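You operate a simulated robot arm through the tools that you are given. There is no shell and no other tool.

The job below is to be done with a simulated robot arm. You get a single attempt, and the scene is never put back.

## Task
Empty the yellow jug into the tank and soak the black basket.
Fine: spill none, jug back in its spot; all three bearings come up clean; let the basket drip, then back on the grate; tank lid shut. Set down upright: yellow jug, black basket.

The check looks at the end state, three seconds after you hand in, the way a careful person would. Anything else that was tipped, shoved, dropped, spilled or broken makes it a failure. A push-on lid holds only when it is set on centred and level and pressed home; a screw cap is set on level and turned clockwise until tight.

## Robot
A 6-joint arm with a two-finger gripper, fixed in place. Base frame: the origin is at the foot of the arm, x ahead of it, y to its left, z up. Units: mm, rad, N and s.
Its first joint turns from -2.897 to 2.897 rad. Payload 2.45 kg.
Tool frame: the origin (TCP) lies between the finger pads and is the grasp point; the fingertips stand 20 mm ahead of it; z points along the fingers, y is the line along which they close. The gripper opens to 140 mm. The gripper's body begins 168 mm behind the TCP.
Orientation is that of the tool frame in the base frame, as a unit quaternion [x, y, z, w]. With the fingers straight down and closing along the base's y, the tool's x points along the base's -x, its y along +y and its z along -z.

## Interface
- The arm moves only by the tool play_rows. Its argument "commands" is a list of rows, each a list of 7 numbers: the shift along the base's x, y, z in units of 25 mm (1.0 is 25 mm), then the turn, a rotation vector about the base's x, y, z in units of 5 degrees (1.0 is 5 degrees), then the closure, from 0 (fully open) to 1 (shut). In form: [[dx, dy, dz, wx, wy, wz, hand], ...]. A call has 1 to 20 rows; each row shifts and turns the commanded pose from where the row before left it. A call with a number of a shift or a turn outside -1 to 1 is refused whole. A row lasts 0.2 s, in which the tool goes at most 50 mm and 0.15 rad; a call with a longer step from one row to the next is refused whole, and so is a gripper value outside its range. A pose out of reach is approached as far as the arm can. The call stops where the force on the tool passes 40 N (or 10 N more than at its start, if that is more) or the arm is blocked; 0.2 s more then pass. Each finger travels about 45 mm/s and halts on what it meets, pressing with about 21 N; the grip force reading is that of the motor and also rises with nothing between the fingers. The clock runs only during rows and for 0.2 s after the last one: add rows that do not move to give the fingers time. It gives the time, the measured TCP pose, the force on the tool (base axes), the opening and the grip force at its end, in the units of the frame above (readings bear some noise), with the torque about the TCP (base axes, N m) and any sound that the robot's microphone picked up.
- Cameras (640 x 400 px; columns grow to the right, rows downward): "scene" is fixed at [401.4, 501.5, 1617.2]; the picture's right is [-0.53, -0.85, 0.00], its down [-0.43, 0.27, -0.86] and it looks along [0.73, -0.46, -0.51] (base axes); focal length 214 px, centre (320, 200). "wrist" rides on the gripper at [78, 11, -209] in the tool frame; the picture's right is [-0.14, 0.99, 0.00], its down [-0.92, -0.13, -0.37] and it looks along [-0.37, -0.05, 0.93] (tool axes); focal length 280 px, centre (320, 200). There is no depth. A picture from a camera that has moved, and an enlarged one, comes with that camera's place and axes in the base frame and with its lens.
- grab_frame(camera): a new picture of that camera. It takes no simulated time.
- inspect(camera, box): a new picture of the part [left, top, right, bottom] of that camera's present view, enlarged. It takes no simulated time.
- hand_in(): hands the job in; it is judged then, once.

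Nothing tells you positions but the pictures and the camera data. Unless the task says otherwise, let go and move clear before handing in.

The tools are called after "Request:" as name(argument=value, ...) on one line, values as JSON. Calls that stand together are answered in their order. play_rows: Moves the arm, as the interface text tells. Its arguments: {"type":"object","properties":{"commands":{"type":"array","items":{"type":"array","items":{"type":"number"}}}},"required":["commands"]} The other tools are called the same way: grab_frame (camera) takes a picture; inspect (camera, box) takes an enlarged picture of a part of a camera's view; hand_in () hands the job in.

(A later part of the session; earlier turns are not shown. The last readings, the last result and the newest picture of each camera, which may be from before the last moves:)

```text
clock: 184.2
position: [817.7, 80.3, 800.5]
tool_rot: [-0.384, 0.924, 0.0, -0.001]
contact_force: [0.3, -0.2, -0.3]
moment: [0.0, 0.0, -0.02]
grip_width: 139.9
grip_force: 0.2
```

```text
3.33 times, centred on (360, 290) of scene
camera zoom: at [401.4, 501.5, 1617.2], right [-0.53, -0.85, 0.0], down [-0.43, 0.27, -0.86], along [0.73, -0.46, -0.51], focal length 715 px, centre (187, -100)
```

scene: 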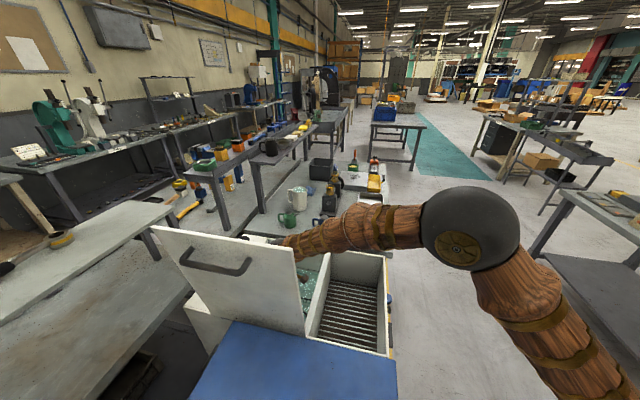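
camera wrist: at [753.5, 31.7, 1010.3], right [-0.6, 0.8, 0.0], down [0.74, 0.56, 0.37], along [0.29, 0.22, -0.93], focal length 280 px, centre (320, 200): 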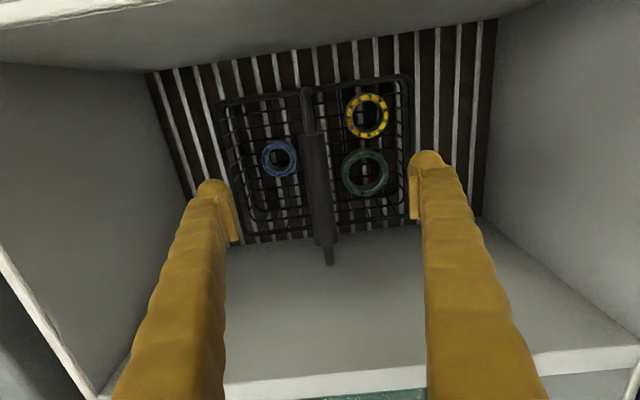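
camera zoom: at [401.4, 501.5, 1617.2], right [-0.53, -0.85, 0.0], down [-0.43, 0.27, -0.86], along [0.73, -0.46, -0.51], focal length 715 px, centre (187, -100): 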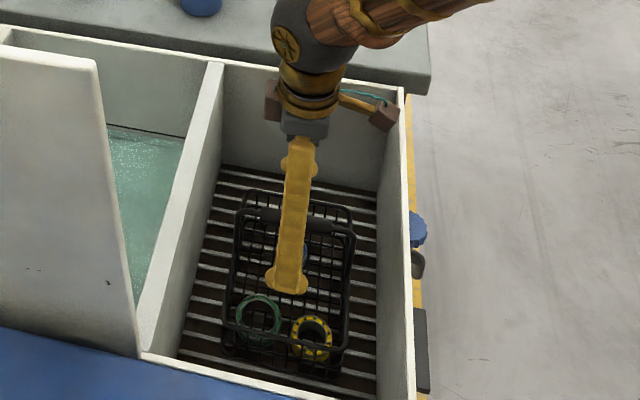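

Request:
inspect(camera="wrist", box=[240, 80, 420, 210])

Request:
play_rows(commands=[[0, 0, 0.5, 0, 0, 0, 0], [0, 0, 0.9, 0, 0, 0, 0], [0, 0, 1, 0, 0, 0, 0], [0, 0, 1, 0, 0, 0, 0], [0, 0, 1, 0, 0, 0, 0], [0, 0, 1, 0, 0, 0, 0], [0, 0, 1, 0, 0, 0, 0], [0, 0, 1, 0, 0, 0, 0], [0, 0, 1, 0, 0, 0, 0], [0, 0, 1, 0, 0, 0, 0]])

Request:
inspect(camera="wrist", box=[220, 60, 440, 220])

```text
3.08 times, centred on (330, 145) of wrist
camera zoom: at [753.5, 31.7, 1010.3], right [-0.6, 0.8, 0.0], down [0.74, 0.56, 0.37], along [0.29, 0.22, -0.93], focal length 863 px, centre (289, 369)
```

zoom: 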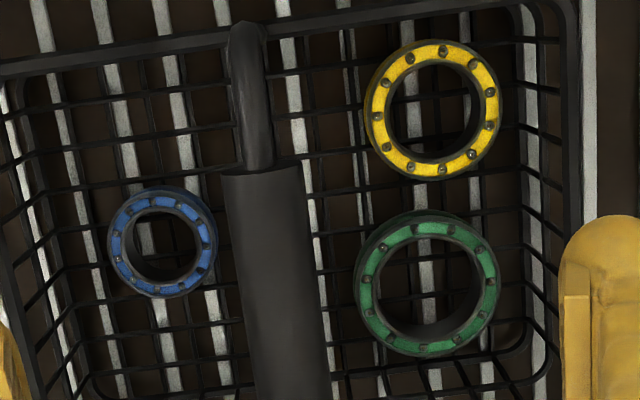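

```text
clock: 186.4
position: [817.2, 78.8, 1035.6]
tool_rot: [-0.384, 0.923, -0.001, 0.0]
contact_force: [0.0, 0.1, -0.4]
moment: [0.0, 0.03, -0.04]
grip_width: 140.2
grip_force: 0.0
```

```text
2.50 times, centred on (330, 140) of wrist
camera zoom: at [753.6, 31.0, 1244.7], right [-0.6, 0.8, 0.0], down [0.74, 0.56, 0.37], along [0.29, 0.22, -0.93], focal length 701 px, centre (295, 350)
```

zoom: 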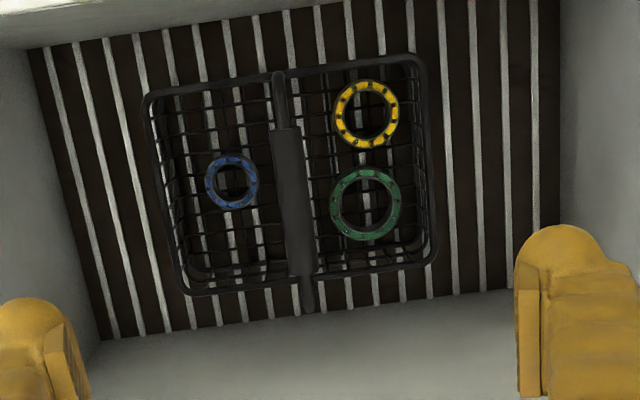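

The basket sits back on the grate, upright, with three bright, clean bearings. What remains is the lid, so I rise high and move over it for a look at its handle and edge.

Request:
play_rows(commands=[[0, 0, 1, 0, 0, 0, 0], [0, 0, 1, 0, 0, 0, 0], [0, 0, 1, 0, 0, 0, 0], [0, 0, 1, 0, 0, 0, 0], [0, 0, 1, 0, 0, 0, 0], [0, 0, 1, 0, 0, 0, 0], [0, 0, 1, 0, 0, 0, 0], [0, 0, 1, 0, 0, 0, 0], [0, 0, 1, 0, 0, 0, 0], [0, 0, 1, 0, 0, 0, 0], [0, 0, 1, 0, 0, 0, 0], [0, 0, 1, 0, 0, 0, 0], [0, 0, 1, 0, 0, 0, 0], [0, 0, 1, 0, 0, 0, 0], [0, 0, 1, 0, 0, 0, 0], [0, 0, 0.6, 0, 0, 0, 0]])

Request:
play_rows(commands=[[-0.36, 0.92, 0, 0, 0, 0, 0], [-0.36, 0.92, 0, 0, 0, 0, 0], [-0.36, 0.92, 0, 0, 0, 0, 0], [-0.36, 0.92, 0, 0, 0, 0, 0], [-0.36, 0.92, 0, 0, 0, 0, 0], [-0.36, 0.92, 0, 0, 0, 0, 0], [-0.36, 0.92, 0, 0, 0, 0, 0], [-0.36, 0.92, 0, 0, 0, 0, 0], [-0.36, 0.92, 0, 0, 0, 0, 0], [-0.36, 0.92, 0, 0, 0, 0, 0], [-0.36, 0.92, 0, 0, 0, 0, 0], [-0.36, 0.92, 0, 0, 0, 0, 0], [-0.36, 0.92, 0, 0, 0, 0, 0], [-0.36, 0.92, 0, 0, 0, 0, 0]])

Request:
grab_frame(camera="wrist")

Request:
grab_frame(camera="scene")

```text
clock: 189.8
position: [817.1, 78.8, 1426.2]
tool_rot: [-0.383, 0.924, 0.0, -0.001]
contact_force: [0.5, 0.1, -0.4]
moment: [0.0, -0.01, 0.02]
grip_width: 140.0
grip_force: 0.2
```

```text
clock: 192.8
position: [688.9, 402.1, 1425.6]
tool_rot: [-0.383, 0.924, 0.0, 0.0]
contact_force: [-0.9, -0.9, 0.1]
moment: [0.02, 0.0, -0.04]
grip_width: 140.0
grip_force: 0.1
```

```text
taken
camera wrist: at [627.1, 354.0, 1635.1], right [-0.6, 0.8, 0.0], down [0.74, 0.56, 0.37], along [0.29, 0.22, -0.93], focal length 280 px, centre (320, 200)
```

wrist: 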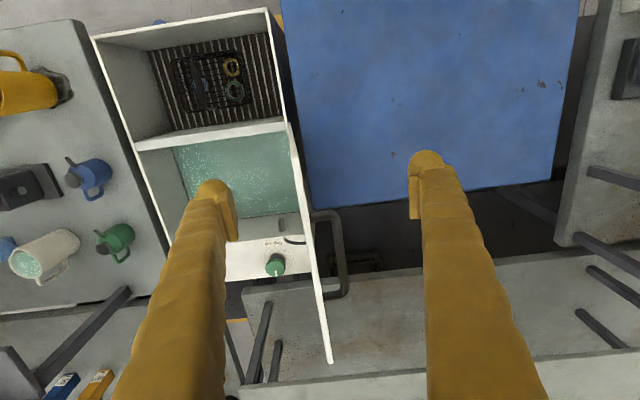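

```text
taken
```

scene: 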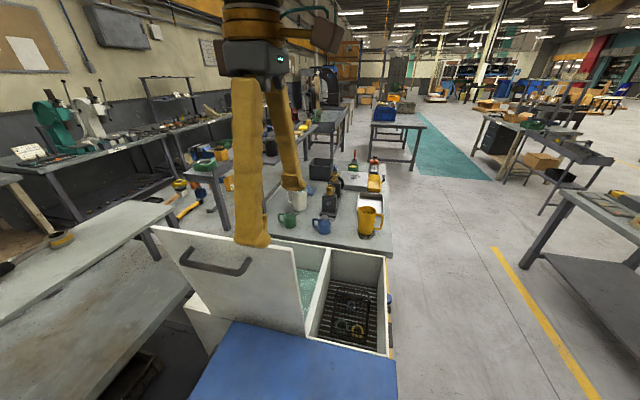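

Request:
inspect(camera="wrist", box=[250, 100, 410, 380])

Request:
inspect(camera="wrist", box=[270, 190, 370, 320])

```text
1.43 times, centred on (330, 240) of wrist
camera zoom: at [627.1, 354.0, 1635.1], right [-0.6, 0.8, 0.0], down [0.74, 0.56, 0.37], along [0.29, 0.22, -0.93], focal length 401 px, centre (306, 143)
```

zoom: 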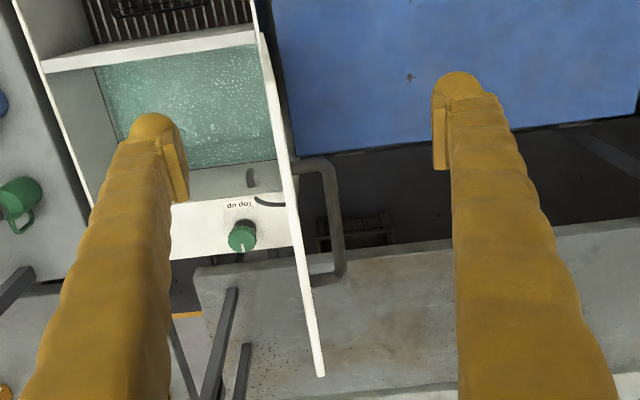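

```text
3.08 times, centred on (320, 255) of wrist
camera zoom: at [627.1, 354.0, 1635.1], right [-0.6, 0.8, 0.0], down [0.74, 0.56, 0.37], along [0.29, 0.22, -0.93], focal length 863 px, centre (320, 31)
```

zoom: 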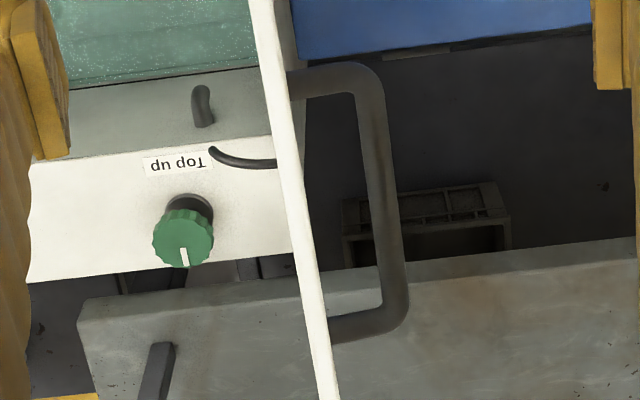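

I can see the lid edge-on and its handle bar on the outer side: bar near e1≈-100 mm from the hinge line, z≈1252, about 14 mm thick, 30 mm off the lid. I'll tilt the tool 45° along the bar's direction to reach the handle and the whole closing arc.

Request:
play_rows(commands=[[0, 0, 0, 0.707, -0.707, 0, 0.2], [0, 0, 0, 0.707, -0.707, 0, 0.4], [0, 0, 0, 0.707, -0.707, 0, 0.6], [0, 0, 0, 0.707, -0.707, 0, 0.77], [0, 0, 0, 0.707, -0.707, 0, 0.77], [0, 0, 0, 0.707, -0.707, 0, 0.77], [0, 0, 0, 0.707, -0.707, 0, 0.77], [0, 0, 0, 0.707, -0.707, 0, 0.77], [0, 0, 0, 0.707, -0.707, 0, 0.77]])

Request:
grab_frame(camera="wrist")

```text
clock: 194.8
position: [690.6, 401.1, 1426.3]
tool_rot: [-0.354, 0.854, 0.146, 0.353]
contact_force: [0.0, 0.8, -0.6]
moment: [0.01, 0.01, 0.0]
grip_width: 32.2
grip_force: 0.0
```

```text
taken
camera wrist: at [539.1, 265.1, 1518.7], right [-0.63, 0.77, 0.1], down [0.37, 0.19, 0.91], along [0.68, 0.61, -0.4], focal length 280 px, centre (320, 200)
```

wrist: 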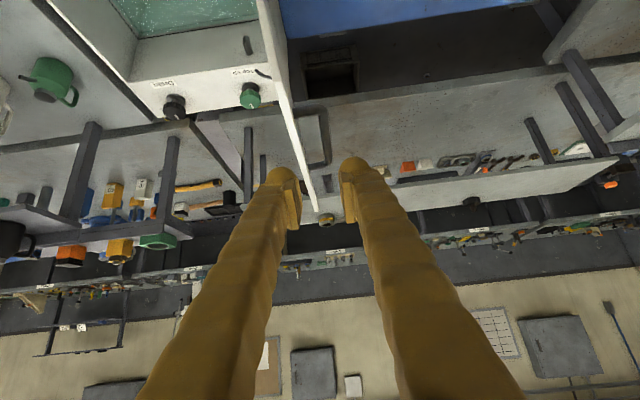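

Request:
inspect(camera="wrist", box=[260, 60, 380, 220])

```text
2.50 times, centred on (320, 140) of wrist
camera zoom: at [539.1, 265.1, 1518.7], right [-0.63, 0.77, 0.1], down [0.37, 0.19, 0.91], along [0.68, 0.61, -0.4], focal length 701 px, centre (320, 350)
```

zoom: 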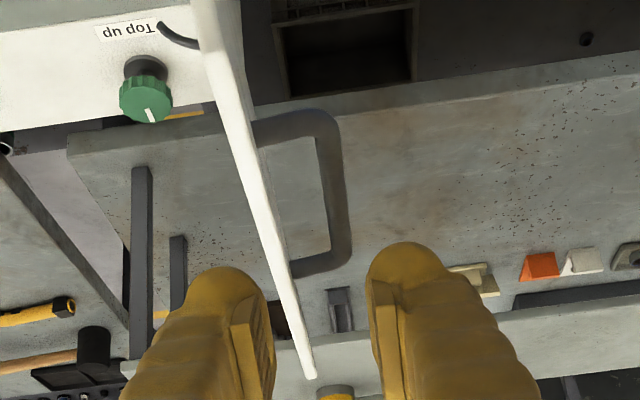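

The bar lies at e1≈-103 and the tool axis is nearly lined up. I'll move to a pre-approach point above and right of the bar.

Request:
play_rows(commands=[[0.306, 0.438, -0.77, 0, 0, 0, 0.77], [0.306, 0.438, -0.77, 0, 0, 0, 0.77], [0.306, 0.438, -0.77, 0, 0, 0, 0.77], [0.306, 0.438, -0.77, 0, 0, 0, 0.77], [0.306, 0.438, -0.77, 0, 0, 0, 0.77]])

Request:
inspect(camera="wrist", box=[220, 60, 420, 220])

Request:
inspect(camera="scene", box=[140, 150, 340, 340])

```text
clock: 196.0
position: [728.7, 456.6, 1329.0]
tool_rot: [-0.354, 0.854, 0.147, 0.353]
contact_force: [-0.2, -0.5, 0.4]
moment: [-0.03, 0.01, -0.01]
grip_width: 32.3
grip_force: 0.1
```

```text
2.50 times, centred on (320, 140) of wrist
camera zoom: at [576.9, 319.9, 1422.8], right [-0.63, 0.77, 0.1], down [0.37, 0.19, 0.91], along [0.68, 0.61, -0.4], focal length 701 px, centre (320, 350)
```

zoom: 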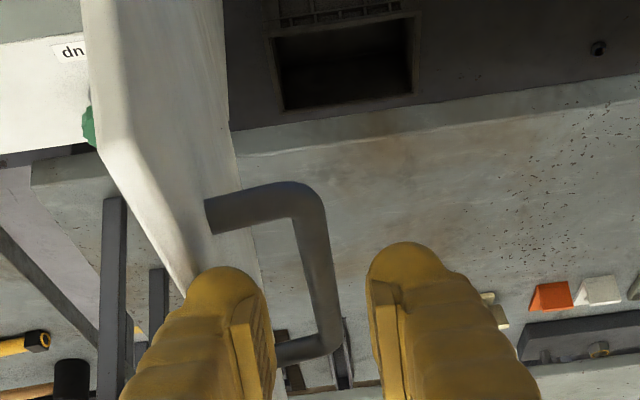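

```text
2.11 times, centred on (240, 245) of scene
camera zoom: at [401.4, 501.5, 1617.2], right [-0.53, -0.85, 0.0], down [-0.43, 0.27, -0.86], along [0.73, -0.46, -0.51], focal length 452 px, centre (488, 105)
```

zoom: 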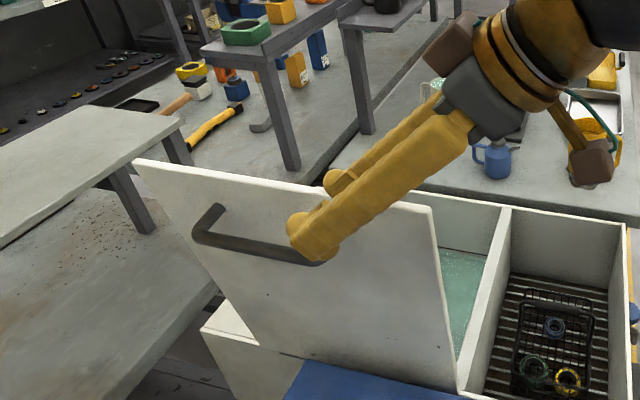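

Alignment looks right: the bar passes between the fingers with the inner finger in the gap to the lid. I'll advance along the tool axis onto the bar.

Request:
play_rows(commands=[[0.323, 0.323, -0.457, 0, 0, 0, 0.77], [0.323, 0.323, -0.457, 0, 0, 0, 0.77], [0.323, 0.323, -0.457, 0, 0, 0, 0.77], [0.323, 0.323, -0.457, 0, 0, 0, 0.77]])

Request:
inspect(camera="wrist", box=[220, 80, 420, 240])

Request:
inspect(camera="scene", box=[140, 150, 340, 340])

```text
clock: 196.5
position: [737.9, 464.1, 1322.7]
tool_rot: [-0.353, 0.852, 0.146, 0.358]
contact_force: [1.4, 3.1, 5.0]
moment: [-0.11, -0.16, 0.15]
grip_width: 31.8
grip_force: 0.0
stopped in row 2: the force on the tool passed its limit at 55 N (the readings are from after the stop); the commanded pose is now the measured one
```

```text
2.50 times, centred on (320, 160) of wrist
camera zoom: at [585.2, 327.9, 1415.2], right [-0.63, 0.77, 0.09], down [0.36, 0.18, 0.92], along [0.69, 0.61, -0.39], focal length 701 px, centre (320, 300)
```

zoom: 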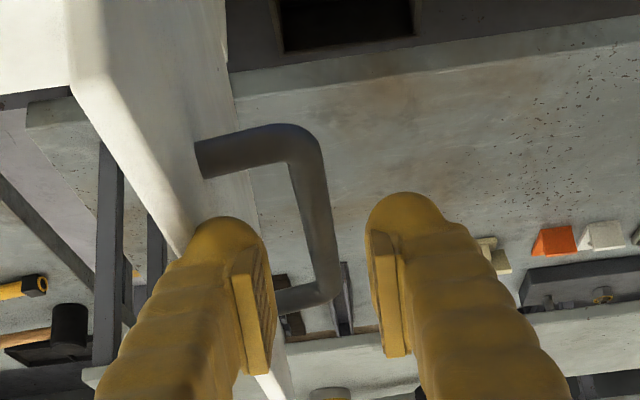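

```text
2.11 times, centred on (240, 245) of scene
camera zoom: at [401.4, 501.5, 1617.2], right [-0.53, -0.85, 0.0], down [-0.43, 0.27, -0.86], along [0.73, -0.46, -0.51], focal length 452 px, centre (488, 105)
```

zoom: 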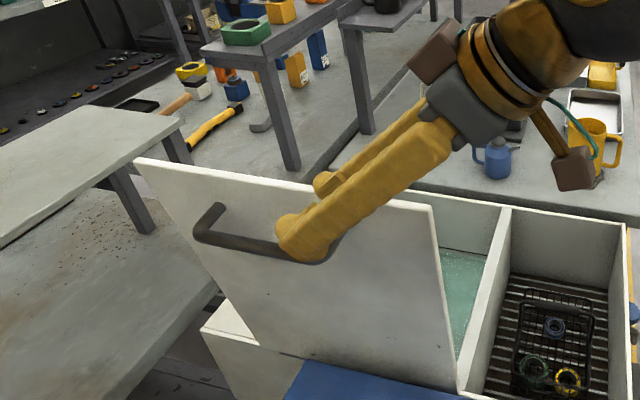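

The inner finger touched the lid's top edge: the gap is too tight from above. I'll back off and use a different approach instead, with the open fingers straddling the lid's right-hand edge to lower it under control.

Request:
play_rows(commands=[[-0.45, -0.45, 0.64, 0, 0, 0, 0.77], [-0.45, -0.45, 0.64, 0, 0, 0, 0.77], [0, 0, 0.9, 0, 0, 0, 0.6], [-0.1, -0.3, 0.9, 0, 0, 0, 0.3], [-0.31, -0.9, 0, 0, 0, 0, 0], [-0.31, -0.9, 0, 0, 0, 0, 0], [-0.31, -0.9, 0, 0, 0, 0, 0], [-0.31, -0.9, 0, 0, 0, 0, 0], [-0.31, -0.9, 0, 0, 0, 0, 0], [-0.2, -0.6, 0, 0, 0, 0, 0]])

Request:
grab_frame(camera="wrist")

Request:
grab_frame(camera="scene")

```text
clock: 198.7
position: [668.0, 306.1, 1399.1]
tool_rot: [-0.354, 0.852, 0.147, 0.356]
contact_force: [-0.7, -0.2, 0.1]
moment: [0.03, 0.0, 0.0]
grip_width: 139.9
grip_force: 0.1
```

```text
taken
camera wrist: at [515.9, 170.5, 1491.3], right [-0.63, 0.77, 0.1], down [0.36, 0.18, 0.91], along [0.68, 0.61, -0.39], focal length 280 px, centre (320, 200)
```

wrist: 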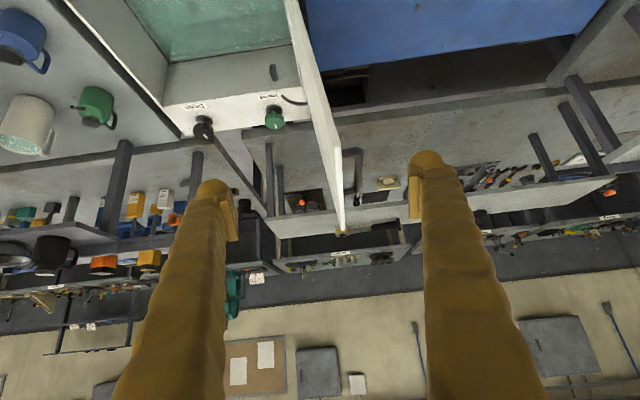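

```text
taken
```

scene: 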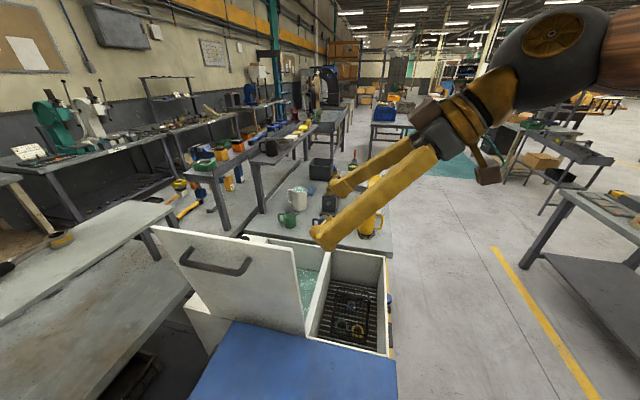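

The lid is undisturbed. I'll lower to the entry height beside the lid's right edge.

Request:
play_rows(commands=[[0, 0, -0.92, 0, 0, 0, 0], [0, 0, -0.92, 0, 0, 0, 0], [0, 0, -0.92, 0, 0, 0, 0], [0, 0, -0.92, 0, 0, 0, 0], [0, 0, -0.92, 0, 0, 0, 0], [0, 0, -0.92, 0, 0, 0, 0], [0, 0, -0.92, 0, 0, 0, 0], [0, 0, -0.92, 0, 0, 0, 0]])

Request:
grab_frame(camera="wrist")

Request:
grab_frame(camera="scene")

```text
clock: 200.5
position: [668.3, 308.4, 1216.0]
tool_rot: [-0.355, 0.852, 0.147, 0.356]
contact_force: [-0.3, 0.8, 0.0]
moment: [0.0, 0.02, 0.0]
grip_width: 140.1
grip_force: 0.1
```

```text
taken
camera wrist: at [516.3, 170.8, 1307.5], right [-0.63, 0.77, 0.09], down [0.36, 0.18, 0.91], along [0.69, 0.61, -0.39], focal length 280 px, centre (320, 200)
```

wrist: 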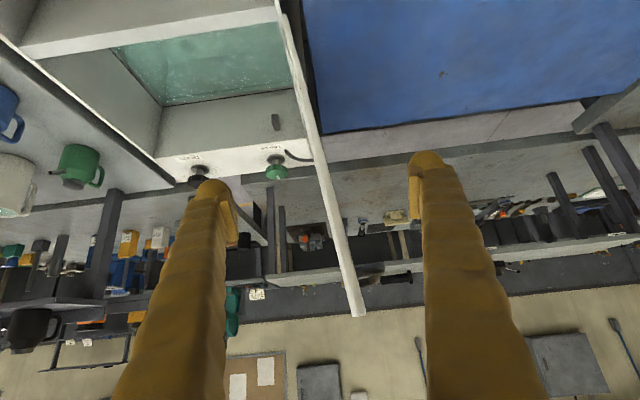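

```text
taken
```

scene: 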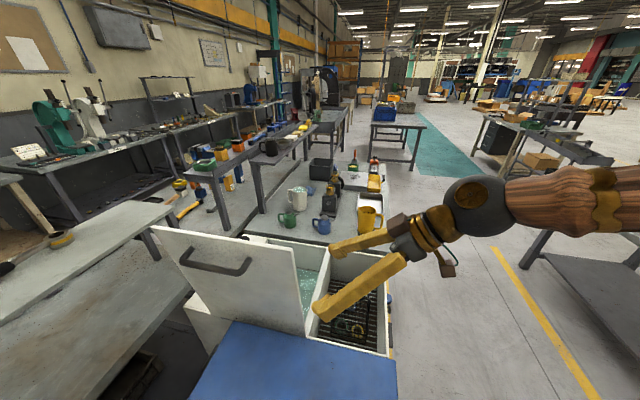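

The lid's edge is nicely centred between the open fingers. I'll slide in along the tool axis so the fingers straddle it.

Request:
play_rows(commands=[[0.404, 0.404, -0.571, 0, 0, 0, 0], [0.404, 0.404, -0.571, 0, 0, 0, 0], [0.404, 0.404, -0.571, 0, 0, 0, 0], [0.404, 0.404, -0.571, 0, 0, 0, 0], [0.404, 0.404, -0.571, 0, 0, 0, 0], [0.404, 0.404, -0.571, 0, 0, 0, 0], [0.404, 0.404, -0.571, 0, 0, 0, 0]])

Request:
grab_frame(camera="wrist")

Request:
inspect(camera="scene", box=[140, 190, 440, 390])

```text
clock: 202.1
position: [740.0, 377.8, 1115.8]
tool_rot: [-0.354, 0.852, 0.146, 0.357]
contact_force: [0.0, 0.9, 0.0]
moment: [0.0, 0.0, 0.02]
grip_width: 140.0
grip_force: 0.0
```

```text
taken
camera wrist: at [587.5, 241.6, 1207.7], right [-0.63, 0.77, 0.09], down [0.36, 0.18, 0.91], along [0.69, 0.61, -0.39], focal length 280 px, centre (320, 200)
```

wrist: 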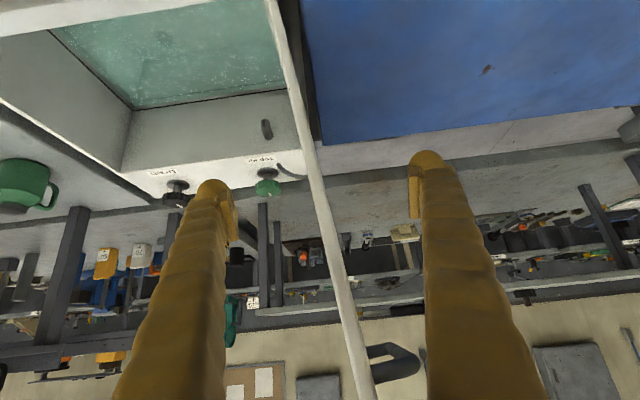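

```text
2.00 times, centred on (290, 290) of scene
camera zoom: at [401.4, 501.5, 1617.2], right [-0.53, -0.85, 0.0], down [-0.43, 0.27, -0.86], along [0.73, -0.46, -0.51], focal length 429 px, centre (380, 20)
```

zoom: 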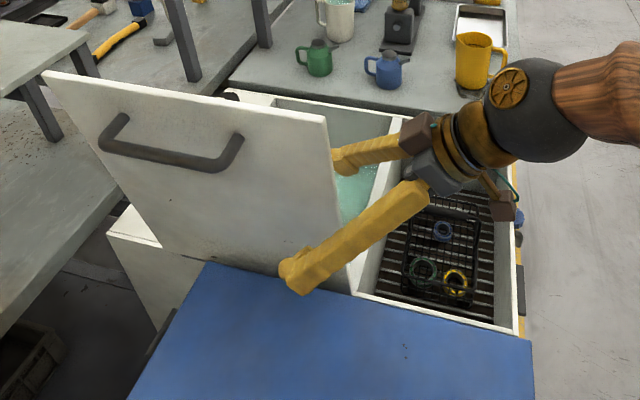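

The fingers straddle the lid edge. I'll narrow them a bit and then push the lid gently forward toward vertical.

Request:
play_rows(commands=[[0, 0, 0, 0, 0, 0, 0.25], [0, 0, 0, 0, 0, 0, 0.5], [0, 0, 0, 0, 0, 0, 0.5], [0, 0, 0, 0, 0, 0, 0.5], [0, 0, 0, 0, 0, 0, 0.5], [0.28, -0.28, 0, 0, 0, 0, 0.5], [0.28, -0.28, 0, 0, 0, 0, 0.5], [0.28, -0.28, 0, 0, 0, 0, 0.5]])

Request:
grab_frame(camera="wrist")

```text
clock: 203.9
position: [760.0, 356.5, 1115.5]
tool_rot: [-0.354, 0.852, 0.146, 0.356]
contact_force: [-0.6, 1.4, -0.7]
moment: [-0.03, -0.08, 0.02]
grip_width: 70.6
grip_force: 0.4
```

```text
taken
camera wrist: at [608.6, 220.1, 1207.2], right [-0.63, 0.77, 0.1], down [0.36, 0.18, 0.91], along [0.69, 0.61, -0.39], focal length 280 px, centre (320, 200)
```

wrist: 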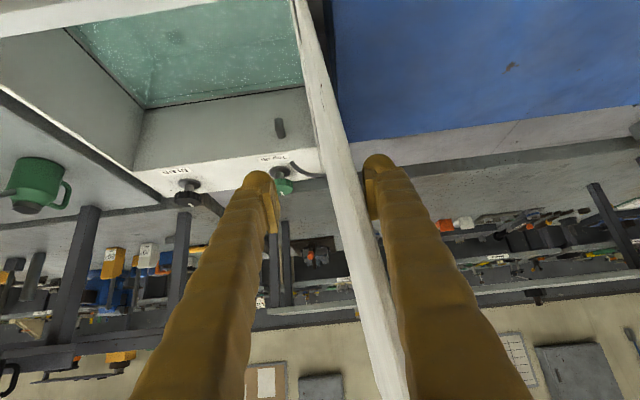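

The outer finger has just reached the lid. I'll push on in small steps.

Request:
play_rows(commands=[[0.21, -0.21, 0, 0, 0, 0, 0.5], [0.21, -0.21, 0, 0, 0, 0, 0.5], [0.21, -0.21, 0, 0, 0, 0, 0.5], [0.21, -0.21, 0, 0, 0, 0, 0.5]])

Request:
grab_frame(camera="wrist")

```text
clock: 204.9
position: [782.0, 334.6, 1115.4]
tool_rot: [-0.354, 0.852, 0.146, 0.355]
contact_force: [-0.3, 0.5, 0.7]
moment: [-0.02, -0.03, -0.02]
grip_width: 70.3
grip_force: 0.5
```

```text
taken
camera wrist: at [629.3, 199.2, 1207.3], right [-0.63, 0.77, 0.09], down [0.36, 0.18, 0.91], along [0.69, 0.61, -0.39], focal length 280 px, centre (320, 200)
```

wrist: 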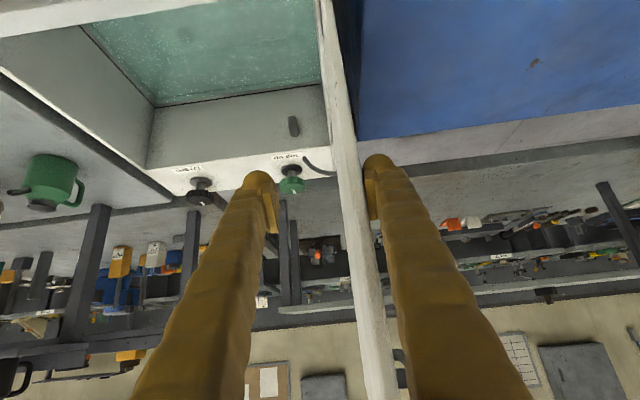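

The lid is about vertical now. I'll keep going gently so it tips onto the inner finger.

Request:
play_rows(commands=[[0.14, -0.14, 0, 0, 0, 0, 0.5], [0.14, -0.14, 0, 0, 0, 0, 0.5], [0.14, -0.14, 0, 0, 0, 0, 0.5], [0, 0, 0, 0, 0, 0, 0.5], [0, 0, 0, 0, 0, 0, 0.5]])

Request:
grab_frame(camera="wrist")

```text
clock: 206.1
position: [790.9, 324.7, 1116.2]
tool_rot: [-0.354, 0.852, 0.147, 0.357]
contact_force: [-0.4, 0.8, 0.0]
moment: [-0.02, -0.04, 0.01]
grip_width: 70.6
grip_force: 0.5
```

```text
taken
camera wrist: at [639.2, 188.8, 1207.3], right [-0.63, 0.77, 0.1], down [0.36, 0.18, 0.91], along [0.69, 0.61, -0.39], focal length 280 px, centre (320, 200)
```

wrist: 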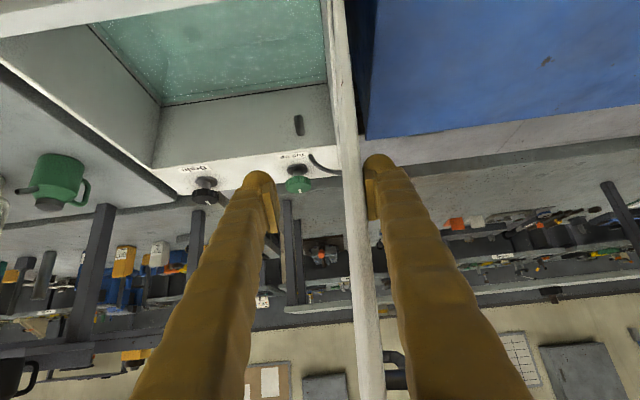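

Request:
play_rows(commands=[[0.21, -0.21, 0, 0, 0, 0, 0.5], [0.21, -0.21, 0, 0, 0, 0, 0.5], [0.21, -0.21, 0, 0, 0, 0, 0.5], [0.21, -0.21, 0, 0, 0, 0, 0.5], [0, 0, 0, 0, 0, 0, 0.5]])

Request:
grab_frame(camera="wrist")

```text
clock: 207.3
position: [813.5, 303.7, 1115.6]
tool_rot: [-0.354, 0.852, 0.146, 0.356]
contact_force: [-1.1, 1.6, -0.5]
moment: [0.01, 0.01, 0.03]
grip_width: 69.9
grip_force: 0.7
```

```text
taken
camera wrist: at [660.0, 168.0, 1207.6], right [-0.63, 0.77, 0.09], down [0.36, 0.18, 0.91], along [0.69, 0.61, -0.39], focal length 280 px, centre (320, 200)
```

wrist: 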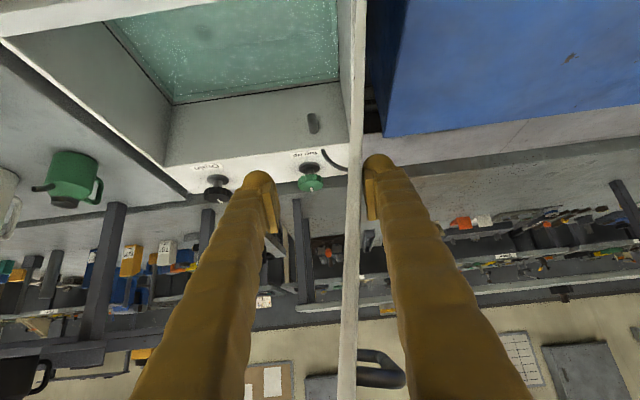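

The lid stays with the outer finger even past vertical, so the hinge seems stiff or damped. I'll wait a second to see whether it moves by itself.

Request:
play_rows(commands=[[0, 0, 0, 0, 0, 0, 0.5], [0, 0, 0, 0, 0, 0, 0.5], [0, 0, 0, 0, 0, 0, 0.5], [0, 0, 0, 0, 0, 0, 0.5], [0, 0, 0, 0, 0, 0, 0.5]])

Request:
grab_frame(camera="wrist")

```text
clock: 208.5
position: [811.6, 304.6, 1116.1]
tool_rot: [-0.354, 0.852, 0.146, 0.357]
contact_force: [0.0, 0.2, 0.3]
moment: [0.01, 0.03, -0.01]
grip_width: 70.3
grip_force: 0.4
```

```text
taken
camera wrist: at [659.9, 168.1, 1207.6], right [-0.63, 0.77, 0.1], down [0.36, 0.18, 0.91], along [0.69, 0.61, -0.39], focal length 280 px, centre (320, 200)
```

wrist: 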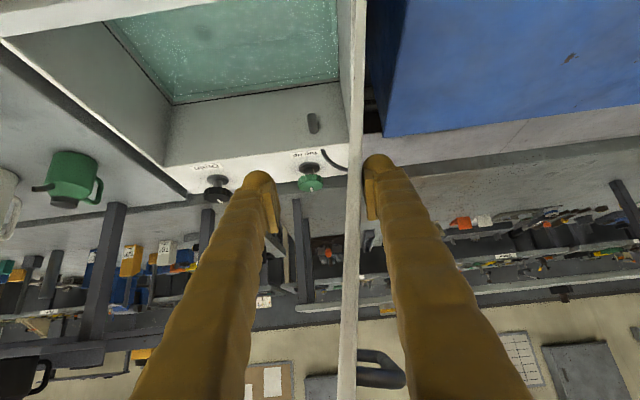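

The lid holds its position by hinge friction, so it can be lowered by steady pushing, with the inner finger as a safety stop. I'll continue pushing along the arc.

Request:
play_rows(commands=[[0.35, -0.35, -0.08, 0, 0, 0, 0.45], [0.35, -0.35, -0.1, 0, 0, 0, 0.4], [0.35, -0.35, -0.15, 0, 0, 0, 0.35], [0.35, -0.35, -0.2, 0, 0, 0, 0.3], [0.35, -0.35, -0.25, 0, 0, 0, 0.3], [0, 0, 0, 0, 0, 0, 0.3]])

Request:
grab_frame(camera="wrist")

Request:
inspect(camera="scene", box=[140, 170, 440, 370])

```text
clock: 209.9
position: [856.7, 260.8, 1096.6]
tool_rot: [-0.354, 0.852, 0.146, 0.356]
contact_force: [0.1, 0.5, 0.4]
moment: [0.01, 0.03, -0.04]
grip_width: 97.8
grip_force: 0.1
```

```text
taken
camera wrist: at [704.0, 123.7, 1188.7], right [-0.63, 0.77, 0.09], down [0.36, 0.18, 0.91], along [0.69, 0.61, -0.39], focal length 280 px, centre (320, 200)
```

wrist: 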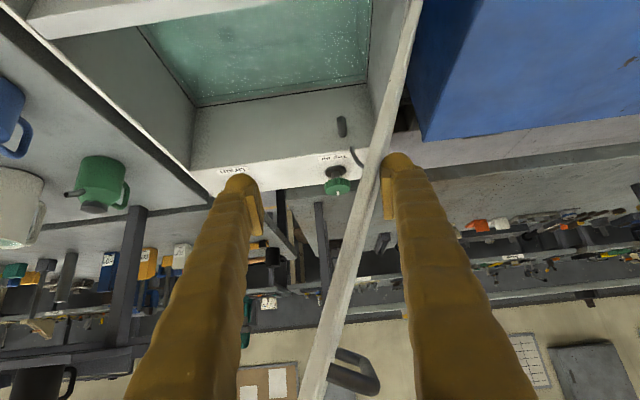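

```text
2.00 times, centred on (290, 270) of scene
camera zoom: at [401.4, 501.5, 1617.2], right [-0.53, -0.85, 0.0], down [-0.43, 0.27, -0.86], along [0.73, -0.46, -0.51], focal length 429 px, centre (380, 60)
```

zoom: 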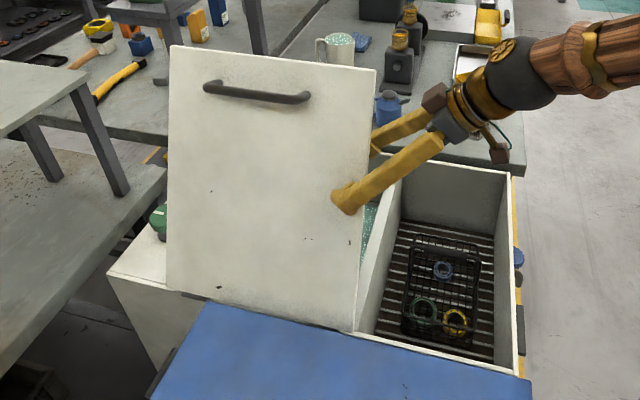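

The lid is following well at about 24° forward. I'll continue to about 45°, opening the fingers wider as it goes.

Request:
play_rows(commands=[[0.44, -0.44, -0.08, 0, 0, 0, 0.2], [0.44, -0.44, -0.1, 0, 0, 0, 0.1], [0.44, -0.44, -0.12, 0, 0, 0, 0], [0.44, -0.44, -0.14, 0, 0, 0, 0], [0.44, -0.44, -0.2, 0, 0, 0, 0], [0.44, -0.44, -0.24, 0, 0, 0, 0], [0, 0, 0, 0, 0, 0, 0]])

Request:
grab_frame(camera="wrist")

Request:
inspect(camera="scene", box=[140, 170, 440, 370])

```text
clock: 211.5
position: [922.0, 195.5, 1074.2]
tool_rot: [-0.354, 0.852, 0.147, 0.357]
contact_force: [-0.2, -0.3, 0.3]
moment: [0.04, 0.0, 0.01]
grip_width: 139.9
grip_force: 0.1
```

```text
taken
camera wrist: at [770.1, 58.3, 1166.2], right [-0.63, 0.77, 0.1], down [0.36, 0.18, 0.91], along [0.69, 0.61, -0.39], focal length 280 px, centre (320, 200)
```

wrist: 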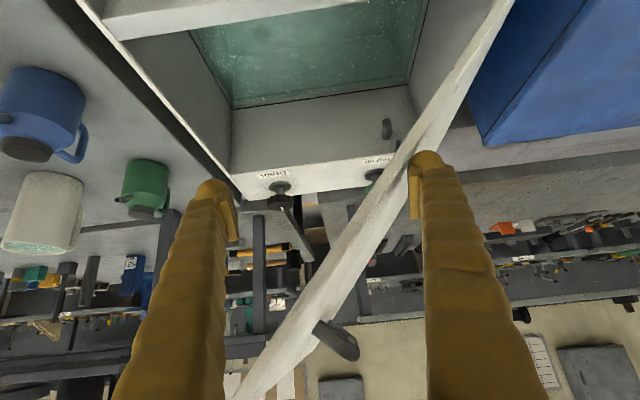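

```text
2.00 times, centred on (290, 270) of scene
camera zoom: at [401.4, 501.5, 1617.2], right [-0.53, -0.85, 0.0], down [-0.43, 0.27, -0.86], along [0.73, -0.46, -0.51], focal length 429 px, centre (380, 60)
```

zoom: 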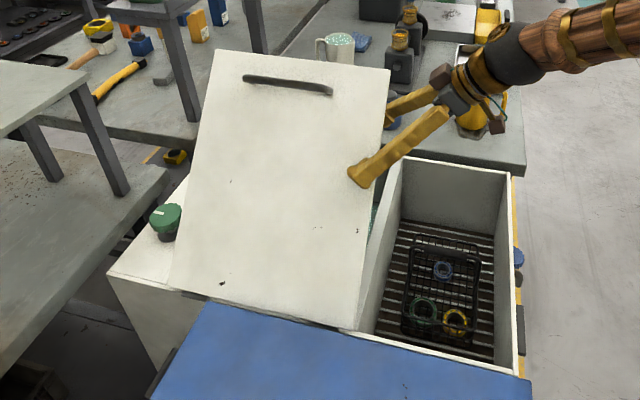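

Request:
play_rows(commands=[[0.375, -0.375, -0.24, 0, 0, 0, 0], [0.375, -0.375, -0.26, 0, 0, 0, 0], [0.375, -0.375, -0.26, 0, 0, 0, 0], [0.375, -0.375, -0.28, 0, 0, 0, 0], [0, 0, 0, 0, 0, 0, 0], [0, 0, 0, 0, 0, 0, 0]])

Request:
grab_frame(camera="wrist")

Request:
inspect(camera="scene", box=[140, 170, 440, 370])

```text
clock: 212.9
position: [959.1, 156.8, 1049.3]
tool_rot: [-0.353, 0.853, 0.146, 0.356]
contact_force: [0.4, -0.3, 0.4]
moment: [0.05, 0.0, 0.0]
grip_width: 140.0
grip_force: 0.0
```

```text
taken
camera wrist: at [807.6, 20.5, 1140.6], right [-0.63, 0.77, 0.1], down [0.36, 0.18, 0.91], along [0.69, 0.61, -0.39], focal length 280 px, centre (320, 200)
```

wrist: 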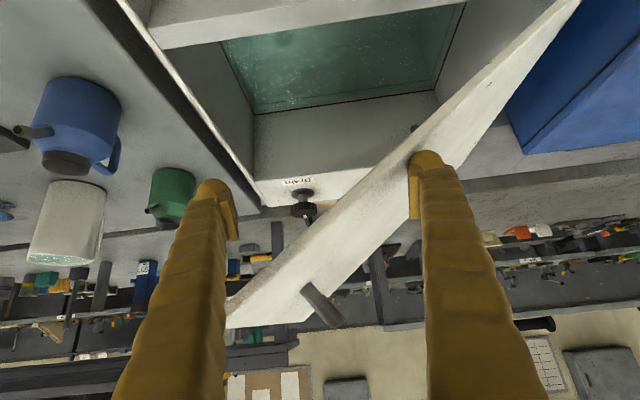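

```text
2.00 times, centred on (290, 270) of scene
camera zoom: at [401.4, 501.5, 1617.2], right [-0.53, -0.85, 0.0], down [-0.43, 0.27, -0.86], along [0.73, -0.46, -0.51], focal length 429 px, centre (380, 60)
```

zoom: 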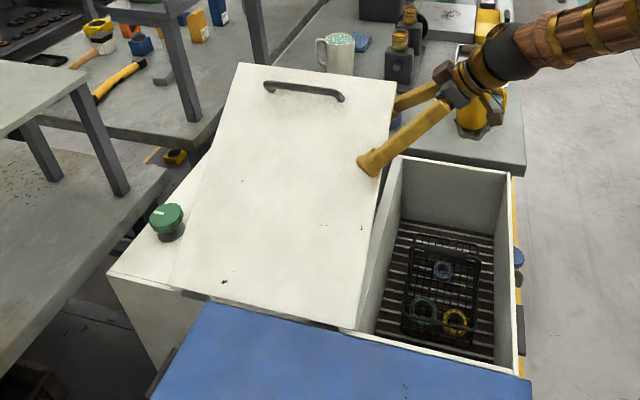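

The lid is at about 50° and holding on its own. I'll slide the fingers out along the tool axis and then push it down from above with closed fingers.

Request:
play_rows(commands=[[-0.4, -0.4, 0.563, 0, 0, 0, 0], [-0.4, -0.4, 0.563, 0, 0, 0, 0], [-0.4, -0.4, 0.563, 0, 0, 0, 0], [-0.4, -0.4, 0.563, 0, 0, 0, 0], [-0.4, -0.4, 0.563, 0, 0, 0, 0], [-0.4, -0.4, 0.563, 0, 0, 0, 0]])

Request:
grab_frame(camera="wrist")

Request:
inspect(camera="scene", box=[140, 170, 440, 370])

```text
clock: 214.3
position: [901.4, 96.5, 1133.2]
tool_rot: [-0.354, 0.852, 0.146, 0.356]
contact_force: [0.7, 0.1, -0.3]
moment: [-0.01, -0.03, -0.03]
grip_width: 139.6
grip_force: 0.0
```

```text
taken
camera wrist: at [748.4, -40.4, 1224.9], right [-0.63, 0.77, 0.09], down [0.36, 0.18, 0.91], along [0.69, 0.61, -0.39], focal length 280 px, centre (320, 200)
```

wrist: 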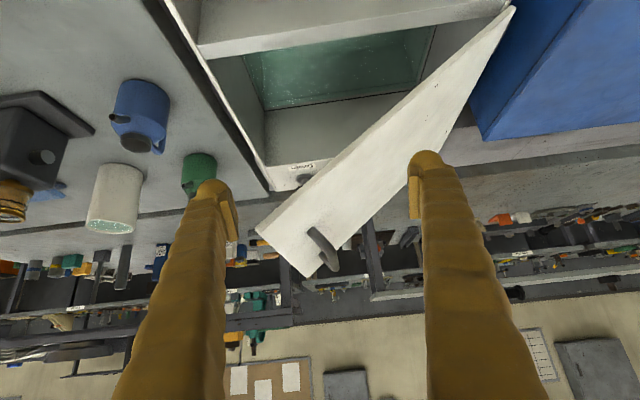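

```text
2.00 times, centred on (290, 270) of scene
camera zoom: at [401.4, 501.5, 1617.2], right [-0.53, -0.85, 0.0], down [-0.43, 0.27, -0.86], along [0.73, -0.46, -0.51], focal length 429 px, centre (380, 60)
```

zoom: 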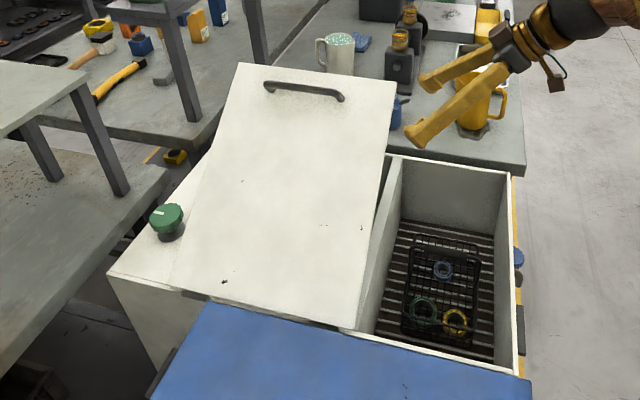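

The lid stays put by itself. I'll close the fingers, move over its upper face and press it down.

Request:
play_rows(commands=[[0, 0, 0.6, 0, 0, 0, 0.3], [0, 0, 0.5, 0, 0, 0, 0.6], [0.356, 0.833, 0, 0, 0, 0, 1], [0.356, 0.833, 0, 0, 0, 0, 1], [0.356, 0.833, 0, 0, 0, 0, 1], [0.356, 0.833, 0, 0, 0, 0, 1], [0.356, 0.833, 0, 0, 0, 0, 1], [0, 0, 0, 0, 0, 0, 1], [0, 0, 0, 0, 0, 0, 1]])

Request:
grab_frame(camera="wrist")

Request:
inspect(camera="scene", box=[140, 170, 440, 370])

```text
clock: 216.3
position: [943.3, 199.8, 1160.8]
tool_rot: [-0.353, 0.852, 0.147, 0.357]
contact_force: [-0.4, -0.9, 0.5]
moment: [-0.01, 0.01, -0.01]
grip_width: 0.2
grip_force: 21.0
```

```text
taken
camera wrist: at [791.9, 64.6, 1252.5], right [-0.63, 0.77, 0.09], down [0.36, 0.18, 0.91], along [0.69, 0.61, -0.39], focal length 280 px, centre (320, 200)
```

wrist: 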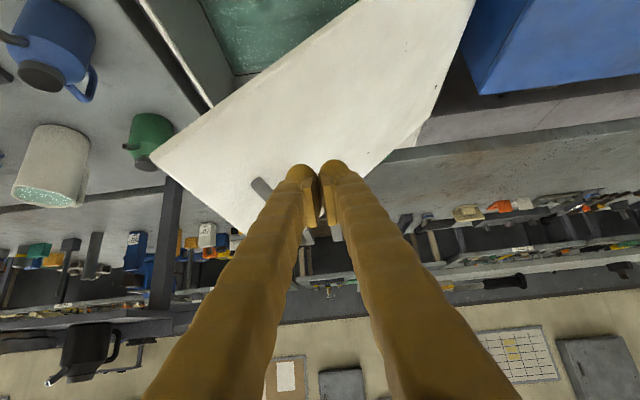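

```text
2.00 times, centred on (290, 270) of scene
camera zoom: at [401.4, 501.5, 1617.2], right [-0.53, -0.85, 0.0], down [-0.43, 0.27, -0.86], along [0.73, -0.46, -0.51], focal length 429 px, centre (380, 60)
```

zoom: 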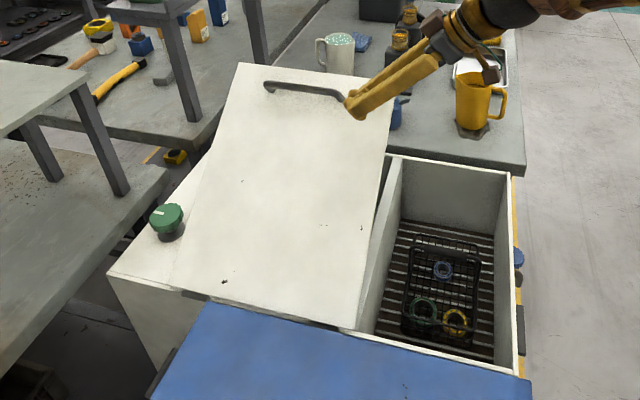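

Request:
play_rows(commands=[[0, 0, -0.5, 0, 0, 0, 1], [0, 0, -0.5, 0, 0, 0, 1], [0, 0, -0.5, 0, 0, 0, 1], [0, 0, -0.5, 0, 0, 0, 1], [0, 0, -0.5, 0, 0, 0, 1], [0, 0, -0.5, 0, 0, 0, 1], [0, 0, -0.5, 0, 0, 0, 1], [0, 0, -0.5, 0, 0, 0, 1]])

Request:
inspect(camera="scene", box=[140, 170, 440, 370])

Request:
grab_frame(camera="wrist")

```text
clock: 218.1
position: [944.6, 201.6, 1060.1]
tool_rot: [-0.353, 0.852, 0.146, 0.358]
contact_force: [-0.4, 0.2, -0.4]
moment: [-0.02, -0.02, 0.01]
grip_width: 0.0
grip_force: 21.7
```

```text
2.00 times, centred on (290, 270) of scene
camera zoom: at [401.4, 501.5, 1617.2], right [-0.53, -0.85, 0.0], down [-0.43, 0.27, -0.86], along [0.73, -0.46, -0.51], focal length 429 px, centre (380, 60)
```

zoom: 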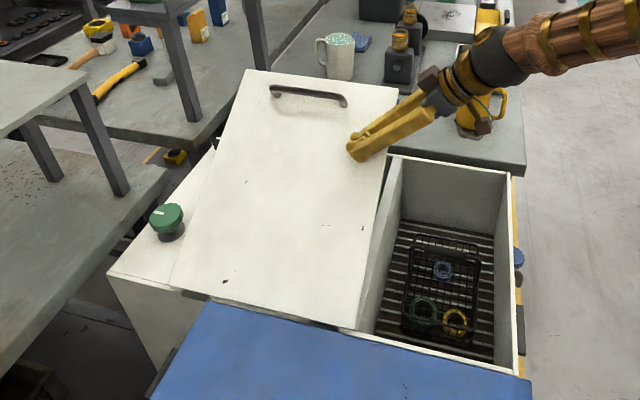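

```text
taken
camera wrist: at [792.3, 64.2, 1152.1], right [-0.63, 0.77, 0.09], down [0.36, 0.18, 0.91], along [0.69, 0.61, -0.39], focal length 280 px, centre (320, 200)
```

wrist: 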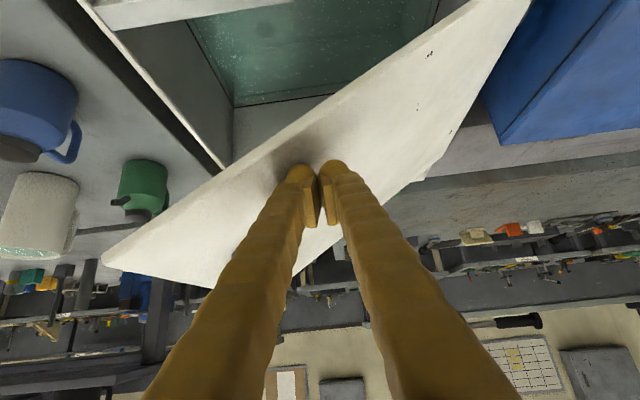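

The lid is going down under light pressure. Continuing.

Request:
play_rows(commands=[[0, 0, -0.5, 0, 0, 0, 1], [0, 0, -0.5, 0, 0, 0, 1], [0, 0, -0.5, 0, 0, 0, 1], [0, 0, -0.5, 0, 0, 0, 1], [0, 0, -0.5, 0, 0, 0, 1], [0, 0, -0.5, 0, 0, 0, 1], [0, 0, -0.5, 0, 0, 0, 1], [0, 0, -0.5, 0, 0, 0, 1]])

Request:
inspect(camera="scene", box=[140, 170, 440, 370])

Request:
grab_frame(camera="wrist")

```text
clock: 219.9
position: [944.0, 201.5, 961.5]
tool_rot: [-0.354, 0.852, 0.147, 0.357]
contact_force: [-0.6, -0.7, 0.1]
moment: [0.03, -0.02, -0.01]
grip_width: 0.1
grip_force: 21.1
```

```text
2.00 times, centred on (290, 270) of scene
camera zoom: at [401.4, 501.5, 1617.2], right [-0.53, -0.85, 0.0], down [-0.43, 0.27, -0.86], along [0.73, -0.46, -0.51], focal length 429 px, centre (380, 60)
```

zoom: 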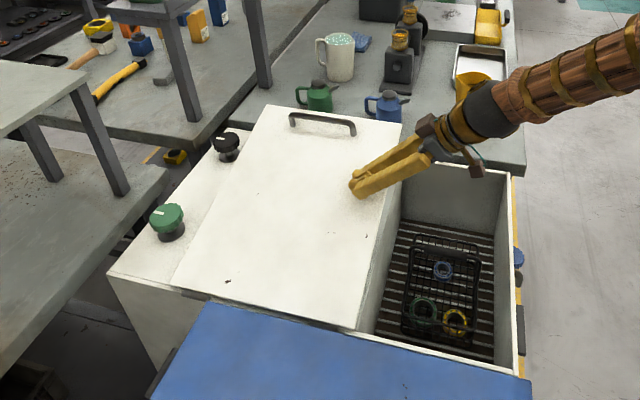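

```text
taken
camera wrist: at [792.0, 64.0, 1052.5], right [-0.63, 0.77, 0.1], down [0.36, 0.18, 0.91], along [0.69, 0.61, -0.39], focal length 280 px, centre (320, 200)
```

wrist: 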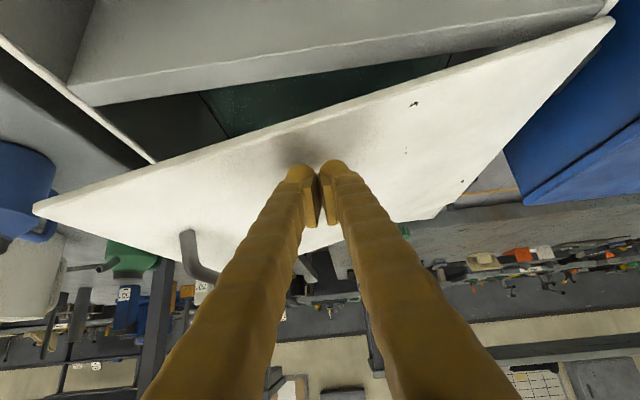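

Request:
play_rows(commands=[[0, 0, -0.4, 0, 0, 0, 1], [0, 0, -0.4, 0, 0, 0, 1], [0, 0, -0.4, 0, 0, 0, 1], [0, 0, -0.3, 0, 0, 0, 1], [0, 0, -0.3, 0, 0, 0, 1]])

Request:
inspect(camera="scene", box=[140, 170, 440, 370])

Request:
grab_frame(camera="wrist")

```text
clock: 221.1
position: [944.1, 201.2, 914.8]
tool_rot: [-0.354, 0.853, 0.145, 0.356]
contact_force: [0.3, 0.2, 0.0]
moment: [-0.03, 0.01, -0.02]
grip_width: 0.3
grip_force: 20.2
```

```text
2.00 times, centred on (290, 270) of scene
camera zoom: at [401.4, 501.5, 1617.2], right [-0.53, -0.85, 0.0], down [-0.43, 0.27, -0.86], along [0.73, -0.46, -0.51], focal length 429 px, centre (380, 60)
```

zoom: 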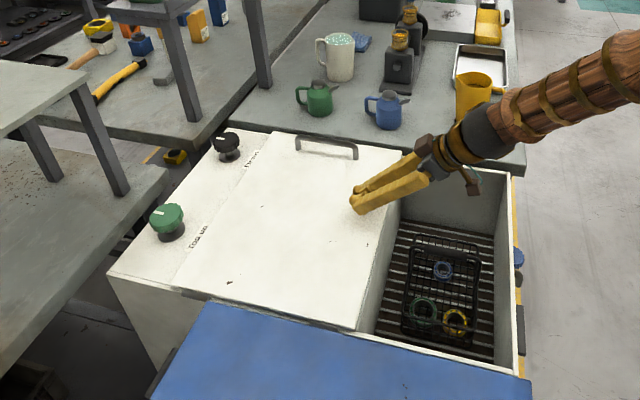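

```text
taken
camera wrist: at [792.0, 64.4, 1007.3], right [-0.63, 0.77, 0.09], down [0.36, 0.18, 0.91], along [0.69, 0.61, -0.39], focal length 280 px, centre (320, 200)
```

wrist: 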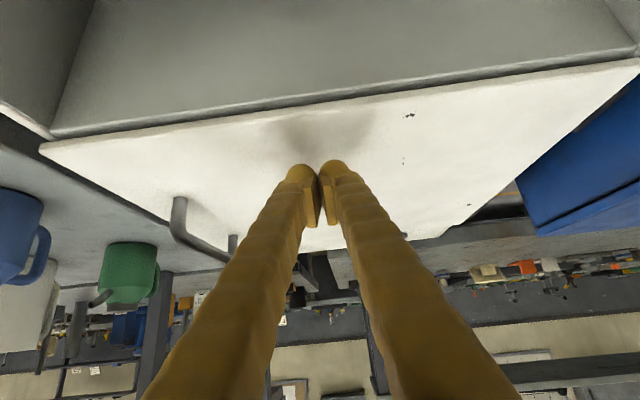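

Almost shut. I'll press the last few millimetres gently until the force rises.

Request:
play_rows(commands=[[0, 0, -0.2, 0, 0, 0, 1], [0, 0, -0.2, 0, 0, 0, 1], [0, 0, -0.2, 0, 0, 0, 1]])

Request:
grab_frame(camera="wrist")

```text
clock: 221.9
position: [944.3, 200.4, 900.4]
tool_rot: [-0.354, 0.852, 0.146, 0.356]
contact_force: [0.4, 0.6, 0.2]
moment: [-0.02, 0.03, 0.01]
grip_width: 0.0
grip_force: 20.9
```

```text
taken
camera wrist: at [791.8, 64.4, 992.4], right [-0.63, 0.77, 0.1], down [0.36, 0.18, 0.91], along [0.69, 0.61, -0.39], focal length 280 px, centre (320, 200)
```

wrist: 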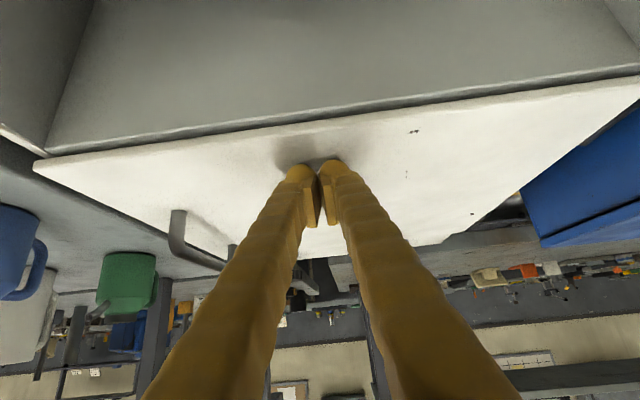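

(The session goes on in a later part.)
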